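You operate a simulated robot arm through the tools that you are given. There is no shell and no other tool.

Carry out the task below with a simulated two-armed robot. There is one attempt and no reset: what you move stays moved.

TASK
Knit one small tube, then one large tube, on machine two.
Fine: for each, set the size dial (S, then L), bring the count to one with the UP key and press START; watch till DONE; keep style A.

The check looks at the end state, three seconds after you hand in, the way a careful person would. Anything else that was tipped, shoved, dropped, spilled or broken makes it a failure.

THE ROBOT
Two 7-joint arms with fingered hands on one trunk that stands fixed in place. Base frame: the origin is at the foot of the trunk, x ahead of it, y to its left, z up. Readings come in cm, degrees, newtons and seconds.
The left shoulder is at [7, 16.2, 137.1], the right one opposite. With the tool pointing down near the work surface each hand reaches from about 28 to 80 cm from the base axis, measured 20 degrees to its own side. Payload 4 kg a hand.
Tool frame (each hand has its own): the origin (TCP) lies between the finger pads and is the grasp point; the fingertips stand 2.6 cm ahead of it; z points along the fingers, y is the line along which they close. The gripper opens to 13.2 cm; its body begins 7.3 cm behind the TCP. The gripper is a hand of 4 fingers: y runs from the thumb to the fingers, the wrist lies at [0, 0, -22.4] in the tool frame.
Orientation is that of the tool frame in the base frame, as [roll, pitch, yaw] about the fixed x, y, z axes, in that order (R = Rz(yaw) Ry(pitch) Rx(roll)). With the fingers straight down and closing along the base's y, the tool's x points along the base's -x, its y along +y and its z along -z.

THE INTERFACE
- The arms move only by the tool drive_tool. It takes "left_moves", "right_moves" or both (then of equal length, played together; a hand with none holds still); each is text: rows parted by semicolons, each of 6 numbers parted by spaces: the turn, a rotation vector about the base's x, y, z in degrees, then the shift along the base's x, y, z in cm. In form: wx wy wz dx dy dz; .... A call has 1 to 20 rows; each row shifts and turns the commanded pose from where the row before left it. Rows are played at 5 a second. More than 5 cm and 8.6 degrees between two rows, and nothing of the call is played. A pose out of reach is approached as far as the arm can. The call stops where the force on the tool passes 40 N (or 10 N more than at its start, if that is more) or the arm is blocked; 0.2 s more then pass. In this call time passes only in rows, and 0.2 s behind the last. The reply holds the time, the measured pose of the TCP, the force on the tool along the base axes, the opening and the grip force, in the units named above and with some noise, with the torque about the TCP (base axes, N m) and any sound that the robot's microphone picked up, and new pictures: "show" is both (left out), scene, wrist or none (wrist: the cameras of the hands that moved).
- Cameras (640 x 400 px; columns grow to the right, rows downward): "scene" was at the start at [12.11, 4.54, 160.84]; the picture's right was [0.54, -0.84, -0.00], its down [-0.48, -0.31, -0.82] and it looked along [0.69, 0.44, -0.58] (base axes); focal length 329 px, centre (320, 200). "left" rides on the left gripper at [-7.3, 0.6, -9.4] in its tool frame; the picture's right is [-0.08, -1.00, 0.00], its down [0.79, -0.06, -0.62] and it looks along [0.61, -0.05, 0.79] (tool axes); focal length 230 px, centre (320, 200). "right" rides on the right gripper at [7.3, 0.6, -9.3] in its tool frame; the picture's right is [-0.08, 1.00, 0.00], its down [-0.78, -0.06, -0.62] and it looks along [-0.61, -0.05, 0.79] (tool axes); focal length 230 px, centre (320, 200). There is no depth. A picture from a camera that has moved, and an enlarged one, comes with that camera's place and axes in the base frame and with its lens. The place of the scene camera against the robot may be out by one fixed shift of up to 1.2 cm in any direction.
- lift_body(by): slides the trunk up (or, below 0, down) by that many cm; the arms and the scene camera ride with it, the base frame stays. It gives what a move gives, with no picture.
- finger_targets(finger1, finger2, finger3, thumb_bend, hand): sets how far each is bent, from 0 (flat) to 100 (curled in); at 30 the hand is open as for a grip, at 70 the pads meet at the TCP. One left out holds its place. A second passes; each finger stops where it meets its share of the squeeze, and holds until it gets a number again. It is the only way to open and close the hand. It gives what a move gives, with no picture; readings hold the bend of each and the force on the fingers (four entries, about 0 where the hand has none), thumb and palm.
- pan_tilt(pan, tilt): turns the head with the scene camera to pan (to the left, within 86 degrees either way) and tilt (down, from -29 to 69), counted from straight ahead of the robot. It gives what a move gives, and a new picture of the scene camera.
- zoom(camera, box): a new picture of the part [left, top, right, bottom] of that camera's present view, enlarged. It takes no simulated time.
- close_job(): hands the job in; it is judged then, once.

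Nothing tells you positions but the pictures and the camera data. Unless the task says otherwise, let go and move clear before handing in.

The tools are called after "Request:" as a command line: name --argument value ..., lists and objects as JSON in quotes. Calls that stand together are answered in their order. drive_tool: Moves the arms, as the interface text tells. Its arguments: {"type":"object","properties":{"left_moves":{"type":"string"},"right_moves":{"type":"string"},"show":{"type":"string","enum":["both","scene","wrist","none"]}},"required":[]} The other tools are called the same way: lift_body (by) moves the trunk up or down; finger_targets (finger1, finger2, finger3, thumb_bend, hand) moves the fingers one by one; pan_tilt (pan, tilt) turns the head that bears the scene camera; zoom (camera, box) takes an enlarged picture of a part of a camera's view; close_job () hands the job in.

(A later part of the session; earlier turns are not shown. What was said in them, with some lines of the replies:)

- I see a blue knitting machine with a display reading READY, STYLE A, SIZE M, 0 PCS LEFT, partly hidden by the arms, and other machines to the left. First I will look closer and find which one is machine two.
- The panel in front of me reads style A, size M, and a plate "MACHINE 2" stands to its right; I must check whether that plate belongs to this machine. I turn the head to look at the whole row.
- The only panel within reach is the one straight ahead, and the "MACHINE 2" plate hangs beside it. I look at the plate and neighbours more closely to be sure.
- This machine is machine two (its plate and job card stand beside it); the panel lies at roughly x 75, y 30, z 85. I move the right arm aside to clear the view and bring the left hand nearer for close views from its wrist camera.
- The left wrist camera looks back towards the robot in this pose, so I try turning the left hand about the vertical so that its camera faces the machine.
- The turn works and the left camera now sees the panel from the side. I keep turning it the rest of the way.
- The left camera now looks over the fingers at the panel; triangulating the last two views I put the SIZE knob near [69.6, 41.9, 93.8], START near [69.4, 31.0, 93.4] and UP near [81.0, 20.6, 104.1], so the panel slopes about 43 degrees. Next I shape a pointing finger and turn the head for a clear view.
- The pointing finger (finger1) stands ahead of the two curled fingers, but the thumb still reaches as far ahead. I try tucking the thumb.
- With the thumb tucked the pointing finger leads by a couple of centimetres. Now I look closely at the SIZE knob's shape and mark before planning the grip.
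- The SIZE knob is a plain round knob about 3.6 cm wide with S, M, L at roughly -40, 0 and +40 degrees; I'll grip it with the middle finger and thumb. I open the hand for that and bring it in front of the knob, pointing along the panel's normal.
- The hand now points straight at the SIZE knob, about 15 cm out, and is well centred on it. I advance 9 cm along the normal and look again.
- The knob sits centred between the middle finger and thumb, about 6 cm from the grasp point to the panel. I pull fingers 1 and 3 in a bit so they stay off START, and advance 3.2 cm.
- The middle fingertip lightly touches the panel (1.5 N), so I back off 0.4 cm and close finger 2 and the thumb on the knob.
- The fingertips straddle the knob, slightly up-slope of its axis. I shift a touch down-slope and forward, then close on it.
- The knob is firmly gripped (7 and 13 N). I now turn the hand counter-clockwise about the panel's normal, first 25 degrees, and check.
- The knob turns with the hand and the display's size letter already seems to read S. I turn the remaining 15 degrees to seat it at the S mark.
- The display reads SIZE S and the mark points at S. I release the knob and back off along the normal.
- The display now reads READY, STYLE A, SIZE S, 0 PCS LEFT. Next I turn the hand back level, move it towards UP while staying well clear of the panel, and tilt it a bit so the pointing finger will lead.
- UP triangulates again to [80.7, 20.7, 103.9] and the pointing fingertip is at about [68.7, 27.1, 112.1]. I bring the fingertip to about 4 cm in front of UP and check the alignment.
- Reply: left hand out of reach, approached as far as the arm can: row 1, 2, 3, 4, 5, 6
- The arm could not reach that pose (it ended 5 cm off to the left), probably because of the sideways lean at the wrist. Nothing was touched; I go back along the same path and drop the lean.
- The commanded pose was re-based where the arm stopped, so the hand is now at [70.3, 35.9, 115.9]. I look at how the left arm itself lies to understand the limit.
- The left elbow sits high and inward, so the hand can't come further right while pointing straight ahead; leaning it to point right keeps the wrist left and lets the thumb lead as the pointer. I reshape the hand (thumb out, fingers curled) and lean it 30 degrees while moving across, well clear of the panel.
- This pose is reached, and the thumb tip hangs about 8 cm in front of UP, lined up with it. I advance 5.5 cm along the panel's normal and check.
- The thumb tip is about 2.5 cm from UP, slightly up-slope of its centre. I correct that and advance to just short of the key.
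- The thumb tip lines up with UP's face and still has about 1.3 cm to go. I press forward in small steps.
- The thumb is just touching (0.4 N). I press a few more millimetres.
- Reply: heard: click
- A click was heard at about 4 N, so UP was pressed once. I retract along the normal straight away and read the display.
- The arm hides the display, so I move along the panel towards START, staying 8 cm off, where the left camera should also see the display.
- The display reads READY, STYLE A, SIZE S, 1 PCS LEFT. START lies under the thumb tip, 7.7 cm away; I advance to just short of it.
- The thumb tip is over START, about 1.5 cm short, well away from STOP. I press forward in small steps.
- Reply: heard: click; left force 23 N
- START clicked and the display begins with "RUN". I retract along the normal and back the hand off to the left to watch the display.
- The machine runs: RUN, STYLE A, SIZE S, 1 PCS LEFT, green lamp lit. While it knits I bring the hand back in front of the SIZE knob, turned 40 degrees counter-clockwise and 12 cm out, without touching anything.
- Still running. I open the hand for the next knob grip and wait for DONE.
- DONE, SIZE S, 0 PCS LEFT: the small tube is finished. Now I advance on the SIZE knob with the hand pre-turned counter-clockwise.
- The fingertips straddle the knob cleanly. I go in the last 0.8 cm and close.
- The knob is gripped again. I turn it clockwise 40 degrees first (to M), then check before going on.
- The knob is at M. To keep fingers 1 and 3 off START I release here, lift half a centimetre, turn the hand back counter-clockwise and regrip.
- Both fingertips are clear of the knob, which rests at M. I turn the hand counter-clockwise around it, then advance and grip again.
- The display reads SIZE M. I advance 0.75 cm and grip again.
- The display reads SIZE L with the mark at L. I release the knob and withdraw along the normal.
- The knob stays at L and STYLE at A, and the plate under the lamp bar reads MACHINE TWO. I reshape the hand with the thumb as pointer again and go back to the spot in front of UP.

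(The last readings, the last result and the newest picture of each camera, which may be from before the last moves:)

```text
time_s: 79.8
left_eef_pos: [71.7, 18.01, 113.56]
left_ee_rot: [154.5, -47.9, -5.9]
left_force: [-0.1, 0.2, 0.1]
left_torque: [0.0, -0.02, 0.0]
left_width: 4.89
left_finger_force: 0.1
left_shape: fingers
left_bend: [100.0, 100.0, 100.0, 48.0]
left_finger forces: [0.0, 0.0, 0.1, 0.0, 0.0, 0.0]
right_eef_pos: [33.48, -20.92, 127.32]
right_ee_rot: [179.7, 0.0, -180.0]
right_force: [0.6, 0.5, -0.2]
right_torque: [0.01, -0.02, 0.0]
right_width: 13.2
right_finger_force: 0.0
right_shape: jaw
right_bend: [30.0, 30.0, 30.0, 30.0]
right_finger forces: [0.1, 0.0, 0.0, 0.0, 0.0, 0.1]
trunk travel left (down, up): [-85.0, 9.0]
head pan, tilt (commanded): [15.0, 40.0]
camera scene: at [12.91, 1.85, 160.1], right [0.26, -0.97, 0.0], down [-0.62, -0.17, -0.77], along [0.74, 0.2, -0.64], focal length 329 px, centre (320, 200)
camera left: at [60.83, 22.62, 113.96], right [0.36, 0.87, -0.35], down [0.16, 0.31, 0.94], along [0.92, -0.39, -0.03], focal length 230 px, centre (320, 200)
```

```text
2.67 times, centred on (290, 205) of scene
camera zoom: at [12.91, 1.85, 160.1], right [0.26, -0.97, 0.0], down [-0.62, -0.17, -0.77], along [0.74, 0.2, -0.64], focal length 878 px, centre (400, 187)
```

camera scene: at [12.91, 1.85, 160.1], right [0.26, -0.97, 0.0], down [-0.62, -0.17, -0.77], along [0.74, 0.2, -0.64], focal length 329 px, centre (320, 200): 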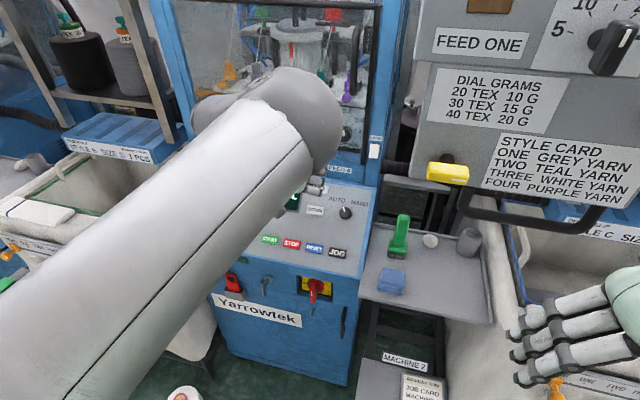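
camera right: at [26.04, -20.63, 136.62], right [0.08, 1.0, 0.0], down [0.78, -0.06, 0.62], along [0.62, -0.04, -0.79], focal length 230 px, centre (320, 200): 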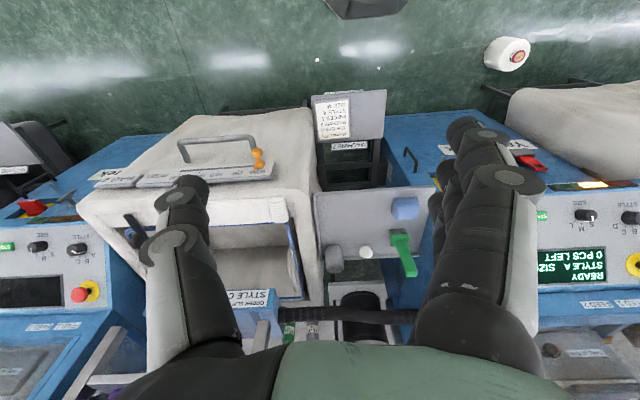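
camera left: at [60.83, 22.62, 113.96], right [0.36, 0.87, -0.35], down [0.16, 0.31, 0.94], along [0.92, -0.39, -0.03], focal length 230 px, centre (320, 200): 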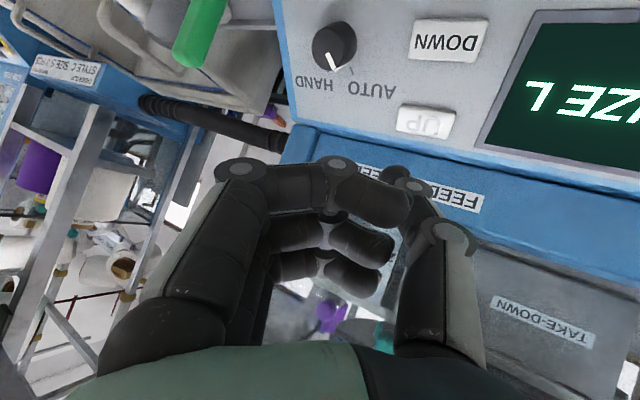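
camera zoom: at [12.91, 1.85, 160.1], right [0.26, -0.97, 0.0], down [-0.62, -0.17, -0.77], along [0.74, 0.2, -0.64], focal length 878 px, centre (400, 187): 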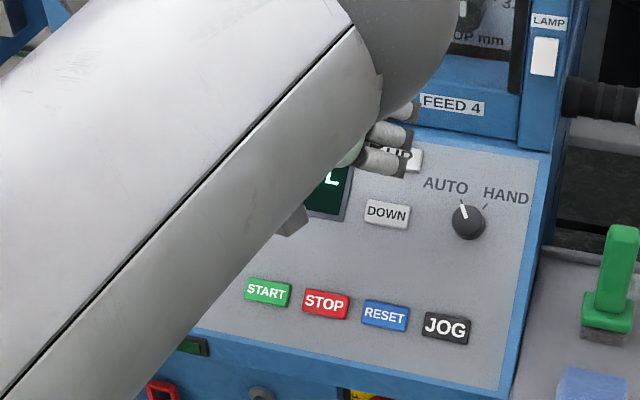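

The hand is back in front of UP. I approach to about 0.7 cm from the earlier press point, then press in small steps.

Request:
drive_tool --left_moves "0 0 0 0.85 0.01 -0.98; 0 0 0 0.85 0.01 -0.98; 0 0 0 0.85 0.01 -0.98; 0 0 0 0.85 0.01 -0.98; 0 0 0 0.85 0.01 -0.98; 0 0 0 0.8 0.01 -0.9" --show "wrist"

Request:
zoom --camera "left" --box '[320, 60, 520, 260]'

```text
time_s: 81.2
left_eef_pos: [76.98, 18.07, 107.46]
left_ee_rot: [154.5, -48.0, -6.0]
left_force: [0.0, -0.7, -0.1]
left_torque: [0.0, 0.03, -0.04]
left_width: 4.87
left_finger_force: 0.0
left_shape: fingers
left_bend: [100.0, 100.0, 100.0, 48.0]
left_finger forces: [0.0, 0.0, 0.1, 0.0, 0.0, 0.0]
right_eef_pos: [33.37, -20.87, 127.27]
right_ee_rot: [179.9, 0.0, -179.9]
right_force: [0.4, -0.5, 0.4]
right_torque: [0.02, 0.0, 0.01]
right_width: 13.19
right_finger_force: 0.0
right_shape: jaw
right_bend: [30.0, 30.0, 30.0, 30.0]
right_finger forces: [0.0, 0.1, 0.1, 0.0, 0.0, 0.0]
trunk travel left (down, up): [-85.0, 9.0]
head pan, tilt (commanded): [15.0, 40.0]
camera left: at [65.97, 22.68, 107.9], right [0.36, 0.87, -0.35], down [0.16, 0.31, 0.94], along [0.92, -0.39, -0.03], focal length 230 px, centre (320, 200)
```

left: 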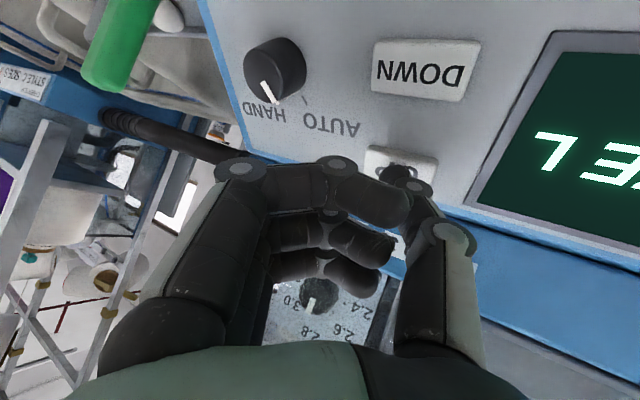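

```text
2.00 times, centred on (420, 160) of left
camera zoom: at [65.97, 22.68, 107.9], right [0.36, 0.87, -0.35], down [0.16, 0.31, 0.94], along [0.92, -0.39, -0.03], focal length 460 px, centre (120, 280)
```

zoom: 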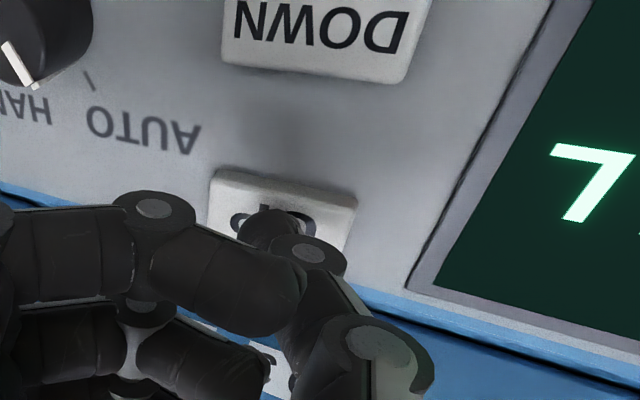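

The thumb tip is just above the middle of UP. I press in 1.5 mm steps until it clicks.

Request:
drive_tool --left_moves "0 0 0 0.1 0 -0.11; 0 0 0 0.1 0 -0.11; 0 0 0 0.1 0 -0.11" --show "none"

```text
time_s: 82.0
left_eef_pos: [77.02, 18.11, 107.31]
left_ee_rot: [154.3, -47.9, -5.9]
left_force: [-0.5, -0.4, 0.8]
left_torque: [0.0, 0.02, -0.01]
left_width: 4.85
left_finger_force: 0.1
left_shape: fingers
left_bend: [100.0, 100.0, 100.0, 48.0]
left_finger forces: [0.1, 0.0, 0.1, 0.0, 0.8, 0.0]
right_eef_pos: [33.37, -20.86, 127.1]
right_ee_rot: [180.0, 0.0, 180.0]
right_force: [-0.1, 0.3, -0.2]
right_torque: [0.01, -0.01, -0.03]
right_width: 13.18
right_finger_force: 0.1
right_shape: jaw
right_bend: [30.0, 30.0, 30.0, 30.0]
right_finger forces: [0.0, 0.0, 0.1, 0.1, 0.0, 0.0]
trunk travel left (down, up): [-85.0, 9.0]
head pan, tilt (commanded): [15.0, 40.0]
```

The thumb now touches UP with 0.8 N but no click yet. I press a little further.

Request:
drive_tool --left_moves "0 0 0 0.1 0 -0.11; 0 0 0 0.1 0 -0.11" --show "none"

```text
time_s: 82.6
left_eef_pos: [77.32, 18.08, 107.1]
left_ee_rot: [154.4, -48.0, -6.0]
left_force: [-1.7, -0.3, 2.2]
left_torque: [0.05, 0.04, 0.08]
left_width: 4.85
left_finger_force: 1.0
left_shape: fingers
left_bend: [100.0, 100.0, 100.0, 48.0]
left_finger forces: [0.1, 0.0, 0.0, 0.0, 2.6, 0.1]
right_eef_pos: [33.46, -20.96, 127.27]
right_ee_rot: [179.9, 0.1, 180.0]
right_force: [0.2, -0.4, -1.1]
right_torque: [-0.01, 0.02, 0.02]
right_width: 13.19
right_finger_force: 0.0
right_shape: jaw
right_bend: [30.0, 30.0, 30.0, 30.0]
right_finger forces: [0.0, 0.1, 0.0, 0.0, 0.0, 0.0]
trunk travel left (down, up): [-85.0, 9.0]
head pan, tilt (commanded): [15.0, 40.0]
heard: click
```

UP clicked once. I retract and go over to START, reading the display on the way.

Request:
drive_tool --left_moves "0 0 0 -0.4 0 0.43; 0 0 0 -1.0 0 1.07; 0 0 0 -1.36 0 1.46; 0 0 0 -1.36 0 1.46; 0 0 0 -1.36 0.3 1.46; 0 0 0 -1.92 1.65 -1.72; 0 0 0 -1.92 1.65 -1.72; 0 0 0 -1.92 1.65 -1.72; 0 0 0 -1.92 1.65 -1.72; 0 0 0 -1.92 1.65 -1.72; 0 0 0 -1.92 1.65 -1.72" --show "both"

Request:
zoom --camera "scene" --box '[190, 150, 370, 290]'

```text
time_s: 85.0
left_eef_pos: [60.21, 28.39, 102.59]
left_ee_rot: [154.3, -47.9, -5.9]
left_force: [0.4, 0.4, 0.4]
left_torque: [-0.04, -0.02, 0.02]
left_width: 4.88
left_finger_force: 0.1
left_shape: fingers
left_bend: [100.0, 100.0, 100.0, 48.0]
left_finger forces: [0.0, 0.0, 0.0, 0.0, 0.0, 0.0]
right_eef_pos: [33.4, -20.73, 127.23]
right_ee_rot: [179.9, 0.0, -180.0]
right_force: [0.3, 0.7, 0.9]
right_torque: [-0.01, 0.0, 0.01]
right_width: 13.22
right_finger_force: 0.1
right_shape: jaw
right_bend: [30.0, 30.0, 30.0, 30.0]
right_finger forces: [0.1, 0.0, 0.1, 0.0, 0.0, 0.1]
trunk travel left (down, up): [-85.0, 9.0]
head pan, tilt (commanded): [15.0, 40.0]
camera scene: at [12.85, 2.18, 160.1], right [0.26, -0.97, 0.0], down [-0.62, -0.17, -0.77], along [0.74, 0.2, -0.64], focal length 329 px, centre (320, 200)
camera left: at [49.4, 33.08, 102.97], right [0.36, 0.87, -0.35], down [0.16, 0.31, 0.94], along [0.92, -0.39, -0.03], focal length 230 px, centre (320, 200)
```

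scene: 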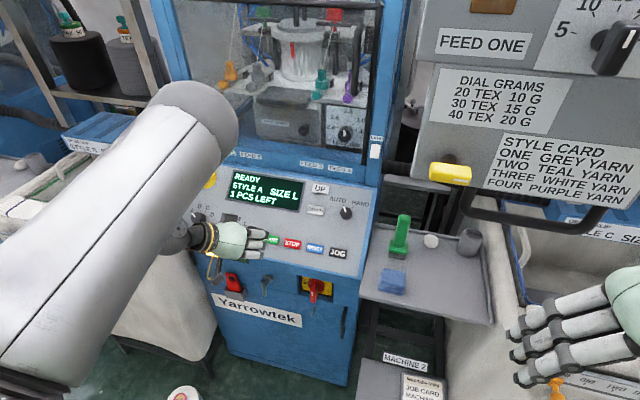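
left: 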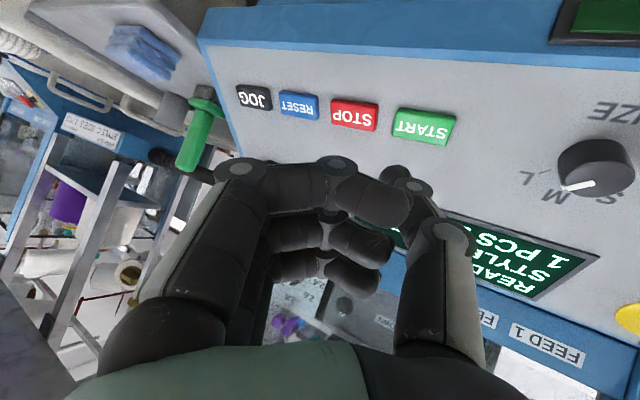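

```text
2.86 times, centred on (280, 220) of scene
camera zoom: at [12.85, 2.18, 160.1], right [0.26, -0.97, 0.0], down [-0.62, -0.17, -0.77], along [0.74, 0.2, -0.64], focal length 941 px, centre (434, 143)
```

zoom: 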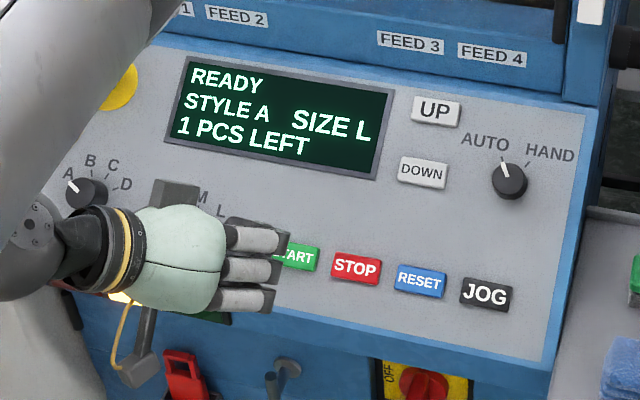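

READY, STYLE A, SIZE L, 1 PCS LEFT. I press START the same way as before.

Request:
drive_tool --left_moves "0 0 0 0.95 0 -0.95; 0 0 0 0.95 0 -0.95; 0 0 0 0.95 0 -0.95; 0 0 0 0.95 0 -0.95; 0 0 0 0.85 0 -0.82" --show "wrist"

Request:
zoom --camera "left" --box '[300, 80, 540, 260]'

```text
time_s: 86.2
left_eef_pos: [64.85, 28.23, 97.93]
left_ee_rot: [154.5, -48.1, -5.9]
left_force: [-0.1, 0.3, -0.7]
left_torque: [0.0, 0.01, -0.01]
left_width: 4.85
left_finger_force: 0.0
left_shape: fingers
left_bend: [100.0, 100.0, 100.0, 48.0]
left_finger forces: [0.0, 0.1, 0.0, 0.1, 0.0, 0.1]
right_eef_pos: [33.45, -20.84, 127.2]
right_ee_rot: [179.9, -0.1, 179.9]
right_force: [-0.3, 0.9, 0.5]
right_torque: [0.0, -0.02, 0.02]
right_width: 13.18
right_finger_force: 0.1
right_shape: jaw
right_bend: [30.0, 30.0, 30.0, 30.0]
right_finger forces: [0.0, 0.0, 0.0, 0.1, 0.0, 0.1]
trunk travel left (down, up): [-85.0, 9.0]
head pan, tilt (commanded): [15.0, 40.0]
camera left: at [54.05, 32.89, 98.39], right [0.36, 0.87, -0.35], down [0.16, 0.31, 0.94], along [0.92, -0.39, -0.03], focal length 230 px, centre (320, 200)
```

left: 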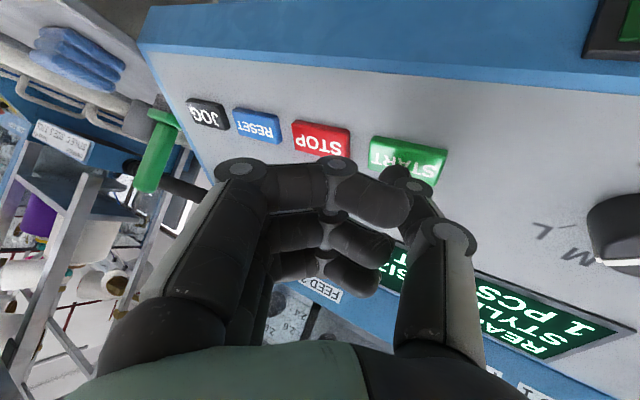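

```text
2.22 times, centred on (420, 170) of left
camera zoom: at [54.05, 32.89, 98.39], right [0.36, 0.87, -0.35], down [0.16, 0.31, 0.94], along [0.92, -0.39, -0.03], focal length 511 px, centre (98, 267)
```

zoom: 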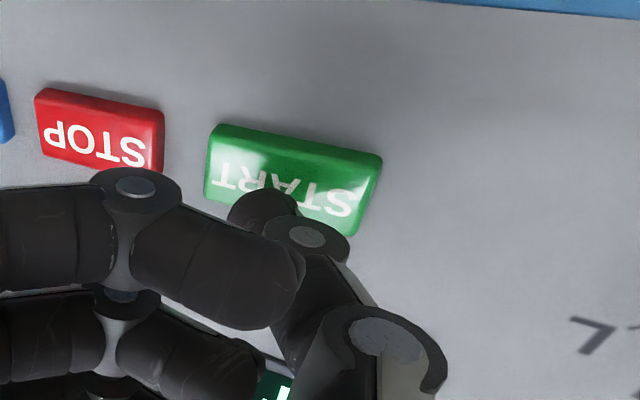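

The thumb is over START again, nearly touching. I press in small steps.

Request:
drive_tool --left_moves "0 0 0 0.15 0.05 -0.16; 0 0 0 0.12 0 -0.13; 0 0 0 0.12 0 -0.13" --show "none"

```text
time_s: 87.0
left_eef_pos: [65.34, 28.24, 97.69]
left_ee_rot: [154.4, -47.9, -5.9]
left_force: [-3.4, 0.5, 2.7]
left_torque: [0.07, 0.02, 0.1]
left_width: 4.86
left_finger_force: 1.7
left_shape: fingers
left_bend: [100.0, 100.0, 100.0, 48.0]
left_finger forces: [0.0, 0.0, 0.0, 0.0, 3.0, 0.1]
right_eef_pos: [33.27, -20.9, 127.19]
right_ee_rot: [180.0, 0.1, 180.0]
right_force: [-0.4, 0.0, -0.7]
right_torque: [0.01, 0.02, 0.0]
right_width: 13.18
right_finger_force: 0.0
right_shape: jaw
right_bend: [30.0, 30.0, 30.0, 30.0]
right_finger forces: [0.1, 0.0, 0.0, 0.1, 0.0, 0.0]
trunk travel left (down, up): [-85.0, 9.0]
head pan, tilt (commanded): [15.0, 40.0]
heard: click
```

START clicked. I retract, and then move the hand away left so that the display stays in view.

Request:
drive_tool --left_moves "0 0 0 -0.4 0 0.43; 0 0 0 -1.0 0 1.07; 0 0 0 -1.36 0 1.46; 0 0 0 -1.36 0 1.46; 0 0 0 -1.36 0.3 1.46; 0 0 0 -1.36 0.5 1.46" --show "scene"

Request:
zoom --camera "scene" --box '[190, 150, 370, 290]'

```text
time_s: 88.4
left_eef_pos: [58.28, 28.94, 105.02]
left_ee_rot: [154.4, -48.0, -5.9]
left_force: [0.0, 0.0, -0.3]
left_torque: [-0.01, 0.02, 0.0]
left_width: 4.84
left_finger_force: 0.1
left_shape: fingers
left_bend: [100.0, 100.0, 100.0, 48.0]
left_finger forces: [0.0, 0.1, 0.0, 0.0, 0.0, 0.1]
right_eef_pos: [33.43, -20.87, 127.17]
right_ee_rot: [179.9, 0.1, -179.9]
right_force: [0.1, -0.1, 0.2]
right_torque: [0.0, 0.0, -0.02]
right_width: 13.2
right_finger_force: 0.0
right_shape: jaw
right_bend: [30.0, 30.0, 30.0, 30.0]
right_finger forces: [0.0, 0.1, 0.0, 0.0, 0.0, 0.0]
trunk travel left (down, up): [-85.0, 9.0]
head pan, tilt (commanded): [15.0, 40.0]
camera scene: at [12.79, 2.03, 160.1], right [0.26, -0.97, 0.0], down [-0.62, -0.17, -0.77], along [0.74, 0.2, -0.64], focal length 329 px, centre (320, 200)
```

scene: 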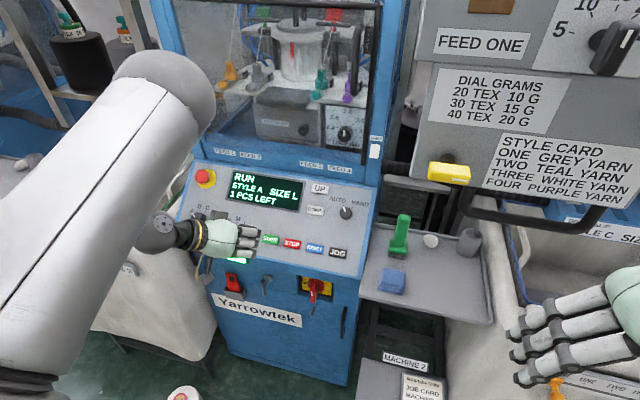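

```text
2.86 times, centred on (280, 220) of scene
camera zoom: at [12.79, 2.03, 160.1], right [0.26, -0.97, 0.0], down [-0.62, -0.17, -0.77], along [0.74, 0.2, -0.64], focal length 941 px, centre (434, 143)
```

zoom: 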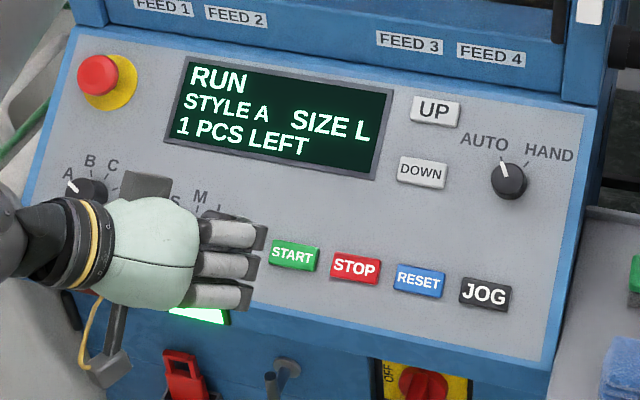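

The machine is running: RUN, STYLE A, SIZE L, 1 PCS LEFT. I draw the hand well clear while it knits and keep watching.

Request:
drive_tool --left_moves "0 0 0 -1.6 0.9 1.3; 0 0 0 -1.6 0.9 1.3; 0 0 0 -1.6 0.9 1.3; 0 0 0 -1.6 0.9 1.3; 0 0 0 -1.6 0.9 1.3; 0 0 0 -1.6 0.9 1.3; 0 0 0 -1.6 0.9 1.3; 0 0 0 0 0 0; 0 0 0 0 0 0; 0 0 0 0 0 0; 0 0 0 0 0 0; 0 0 0 0 0 0; 0 0 0 0 0 0; 0 0 0 0 0 0; 0 0 0 0 0 0; 0 0 0 0 0 0; 0 0 0 0 0 0; 0 0 0 0 0 0; 0 0 0 0 0 0; 0 0 0 0 0 0" --show "scene"

Request:
zoom --camera "scene" --box '[190, 150, 370, 290]'

```text
time_s: 92.6
left_eef_pos: [47.43, 35.44, 114.18]
left_ee_rot: [154.5, -47.9, -5.9]
left_force: [0.7, -0.4, -0.2]
left_torque: [-0.01, 0.01, -0.03]
left_width: 4.87
left_finger_force: 0.1
left_shape: fingers
left_bend: [100.0, 100.0, 100.0, 48.0]
left_finger forces: [0.0, 0.0, 0.0, 0.0, 0.0, 0.1]
right_eef_pos: [33.43, -20.85, 127.25]
right_ee_rot: [179.9, 0.0, 179.9]
right_force: [0.5, 0.4, -0.2]
right_torque: [0.0, 0.03, -0.03]
right_width: 13.21
right_finger_force: 0.0
right_shape: jaw
right_bend: [30.0, 30.0, 30.0, 30.0]
right_finger forces: [0.0, 0.0, 0.0, 0.0, 0.0, 0.0]
trunk travel left (down, up): [-85.0, 9.0]
head pan, tilt (commanded): [15.0, 40.0]
camera scene: at [12.9, 2.0, 160.1], right [0.26, -0.97, 0.0], down [-0.62, -0.17, -0.77], along [0.74, 0.2, -0.64], focal length 329 px, centre (320, 200)
```

scene: 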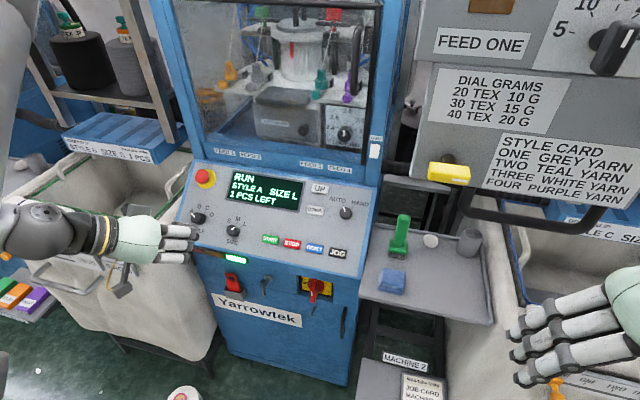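

```text
2.86 times, centred on (280, 220) of scene
camera zoom: at [12.9, 2.0, 160.1], right [0.26, -0.97, 0.0], down [-0.62, -0.17, -0.77], along [0.74, 0.2, -0.64], focal length 941 px, centre (434, 143)
```

zoom: 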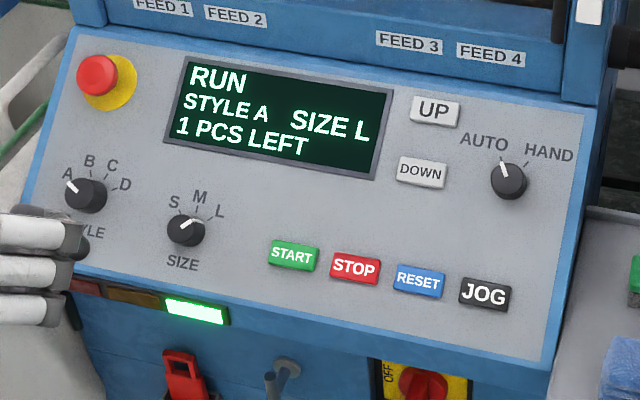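

The hand is clear and the machine still runs. I keep waiting for DONE.

Request:
drive_tool --left_moves "0 0 0 0 0 0; 0 0 0 0 0 0; 0 0 0 0 0 0; 0 0 0 0 0 0; 0 0 0 0 0 0; 0 0 0 0 0 0; 0 0 0 0 0 0; 0 0 0 0 0 0; 0 0 0 0 0 0; 0 0 0 0 0 0; 0 0 0 0 0 0; 0 0 0 0 0 0; 0 0 0 0 0 0; 0 0 0 0 0 0; 0 0 0 0 0 0; 0 0 0 0 0 0; 0 0 0 0 0 0; 0 0 0 0 0 0; 0 0 0 0 0 0; 0 0 0 0 0 0" --show "scene"

Request:
zoom --camera "scene" --box '[190, 150, 370, 290]'

```text
time_s: 96.8
left_eef_pos: [47.35, 35.41, 114.32]
left_ee_rot: [154.4, -47.9, -5.9]
left_force: [0.5, 0.3, 0.6]
left_torque: [0.02, 0.01, -0.02]
left_width: 4.82
left_finger_force: 0.1
left_shape: fingers
left_bend: [100.0, 100.0, 100.0, 48.0]
left_finger forces: [0.1, 0.0, 0.1, 0.1, 0.1, 0.0]
right_eef_pos: [33.31, -20.84, 127.28]
right_ee_rot: [179.9, 0.0, 180.0]
right_force: [0.4, 0.1, 0.1]
right_torque: [-0.02, -0.01, -0.05]
right_width: 13.19
right_finger_force: 0.1
right_shape: jaw
right_bend: [30.0, 30.0, 30.0, 30.0]
right_finger forces: [0.0, 0.0, 0.0, 0.0, 0.0, 0.1]
trunk travel left (down, up): [-85.0, 9.0]
head pan, tilt (commanded): [15.0, 40.0]
camera scene: at [12.9, 2.0, 160.1], right [0.26, -0.97, 0.0], down [-0.62, -0.17, -0.77], along [0.74, 0.2, -0.64], focal length 329 px, centre (320, 200)
```

scene: 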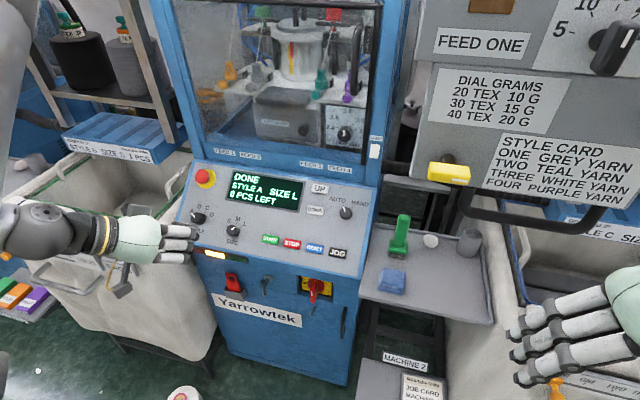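

```text
2.86 times, centred on (280, 220) of scene
camera zoom: at [12.9, 2.0, 160.1], right [0.26, -0.97, 0.0], down [-0.62, -0.17, -0.77], along [0.74, 0.2, -0.64], focal length 941 px, centre (434, 143)
```

zoom: 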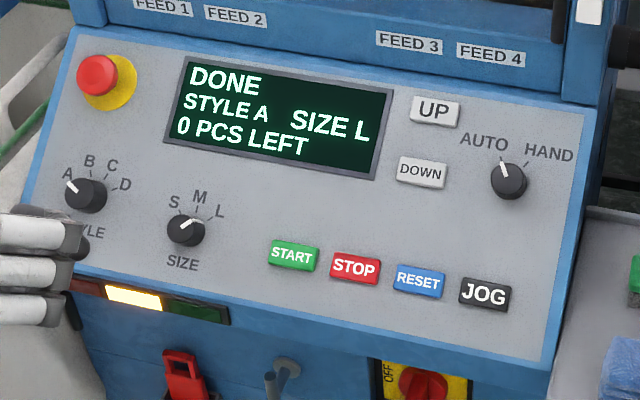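

DONE, STYLE A, SIZE L, 0 PCS LEFT: the large tube is finished too, and the hand is clear. I take one last look over the surroundings before handing in.

Request:
pan_tilt --pan 20 --tilt 55

Request:
pan_tilt --pan 25 --tilt 20

```text
time_s: 97.5
left_eef_pos: [47.39, 35.3, 114.23]
left_ee_rot: [154.4, -47.9, -5.9]
left_force: [-0.3, 0.6, 0.0]
left_torque: [-0.03, 0.03, -0.02]
left_width: 4.84
left_finger_force: 0.1
left_shape: fingers
left_bend: [100.0, 100.0, 100.0, 48.0]
left_finger forces: [0.1, 0.0, 0.0, 0.1, 0.0, 0.1]
right_eef_pos: [33.34, -20.88, 127.2]
right_ee_rot: [179.9, 0.0, -179.9]
right_force: [0.0, -0.6, 0.6]
right_torque: [0.01, -0.03, 0.01]
right_width: 13.17
right_finger_force: 0.2
right_shape: jaw
right_bend: [30.0, 30.0, 30.0, 30.0]
right_finger forces: [0.0, 0.1, 0.0, 0.0, 0.1, 0.0]
trunk travel left (down, up): [-85.0, 9.0]
head pan, tilt (commanded): [20.0, 55.0]
camera scene: at [11.47, 2.27, 158.04], right [0.34, -0.94, 0.0], down [-0.77, -0.28, -0.57], along [0.54, 0.2, -0.82], focal length 329 px, centre (320, 200)
```

scene: 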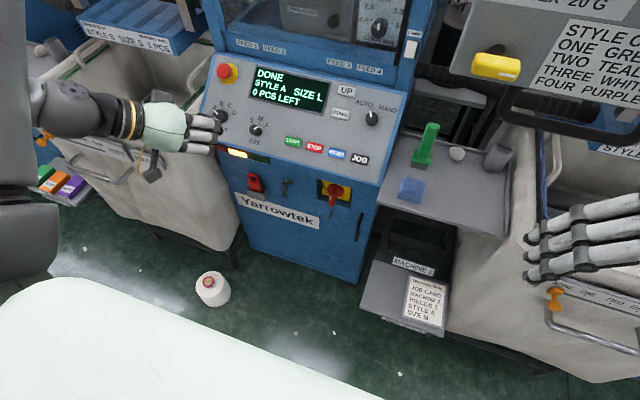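

```text
time_s: 98.6
left_eef_pos: [47.38, 35.31, 114.19]
left_ee_rot: [154.4, -47.9, -5.8]
left_force: [0.3, -0.1, -0.1]
left_torque: [-0.01, 0.0, -0.01]
left_width: 4.84
left_finger_force: 0.0
left_shape: fingers
left_bend: [100.0, 100.0, 100.0, 48.0]
left_finger forces: [0.0, 0.1, 0.0, 0.0, 0.0, 0.0]
right_eef_pos: [33.4, -21.0, 127.31]
right_ee_rot: [179.9, 0.0, -179.9]
right_force: [0.4, -1.2, 0.4]
right_torque: [-0.02, 0.0, -0.03]
right_width: 13.2
right_finger_force: 0.1
right_shape: jaw
right_bend: [30.0, 30.0, 30.0, 30.0]
right_finger forces: [0.0, 0.0, 0.0, 0.0, 0.0, 0.0]
trunk travel left (down, up): [-85.0, 9.0]
head pan, tilt (commanded): [25.0, 20.0]
camera scene: at [13.13, 3.73, 163.23], right [0.42, -0.91, 0.0], down [-0.31, -0.14, -0.94], along [0.85, 0.4, -0.34], focal length 329 px, centre (320, 200)
```

scene: 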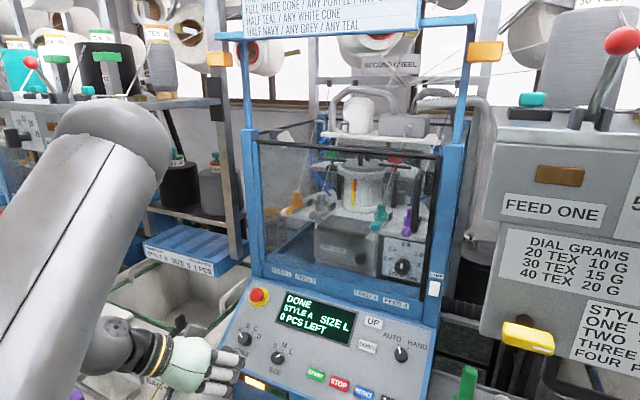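

Everything around the machine stands as before, the display reads DONE with style A and size L, and both hands are clear. I hand the job in.

Request:
close_job

```text
The job is handed in.
```

Machine two ran the small tube and then the large one, and the job is handed in. I never saw the tubes themselves, so this rests on what the display showed.

- **Small tube:** I turned the size dial to S and pressed UP once for a count of one. After START, the display ran to DONE, STYLE A, SIZE S, 0 PCS LEFT.
- **Large tube:** I turned the dial on to L, pressed UP once and then START. It ran to DONE, STYLE A, SIZE L, 0 PCS LEFT.

The style dial stayed at A throughout. In the last pictures nothing around the machine looked tipped or moved, and both hands were clear.
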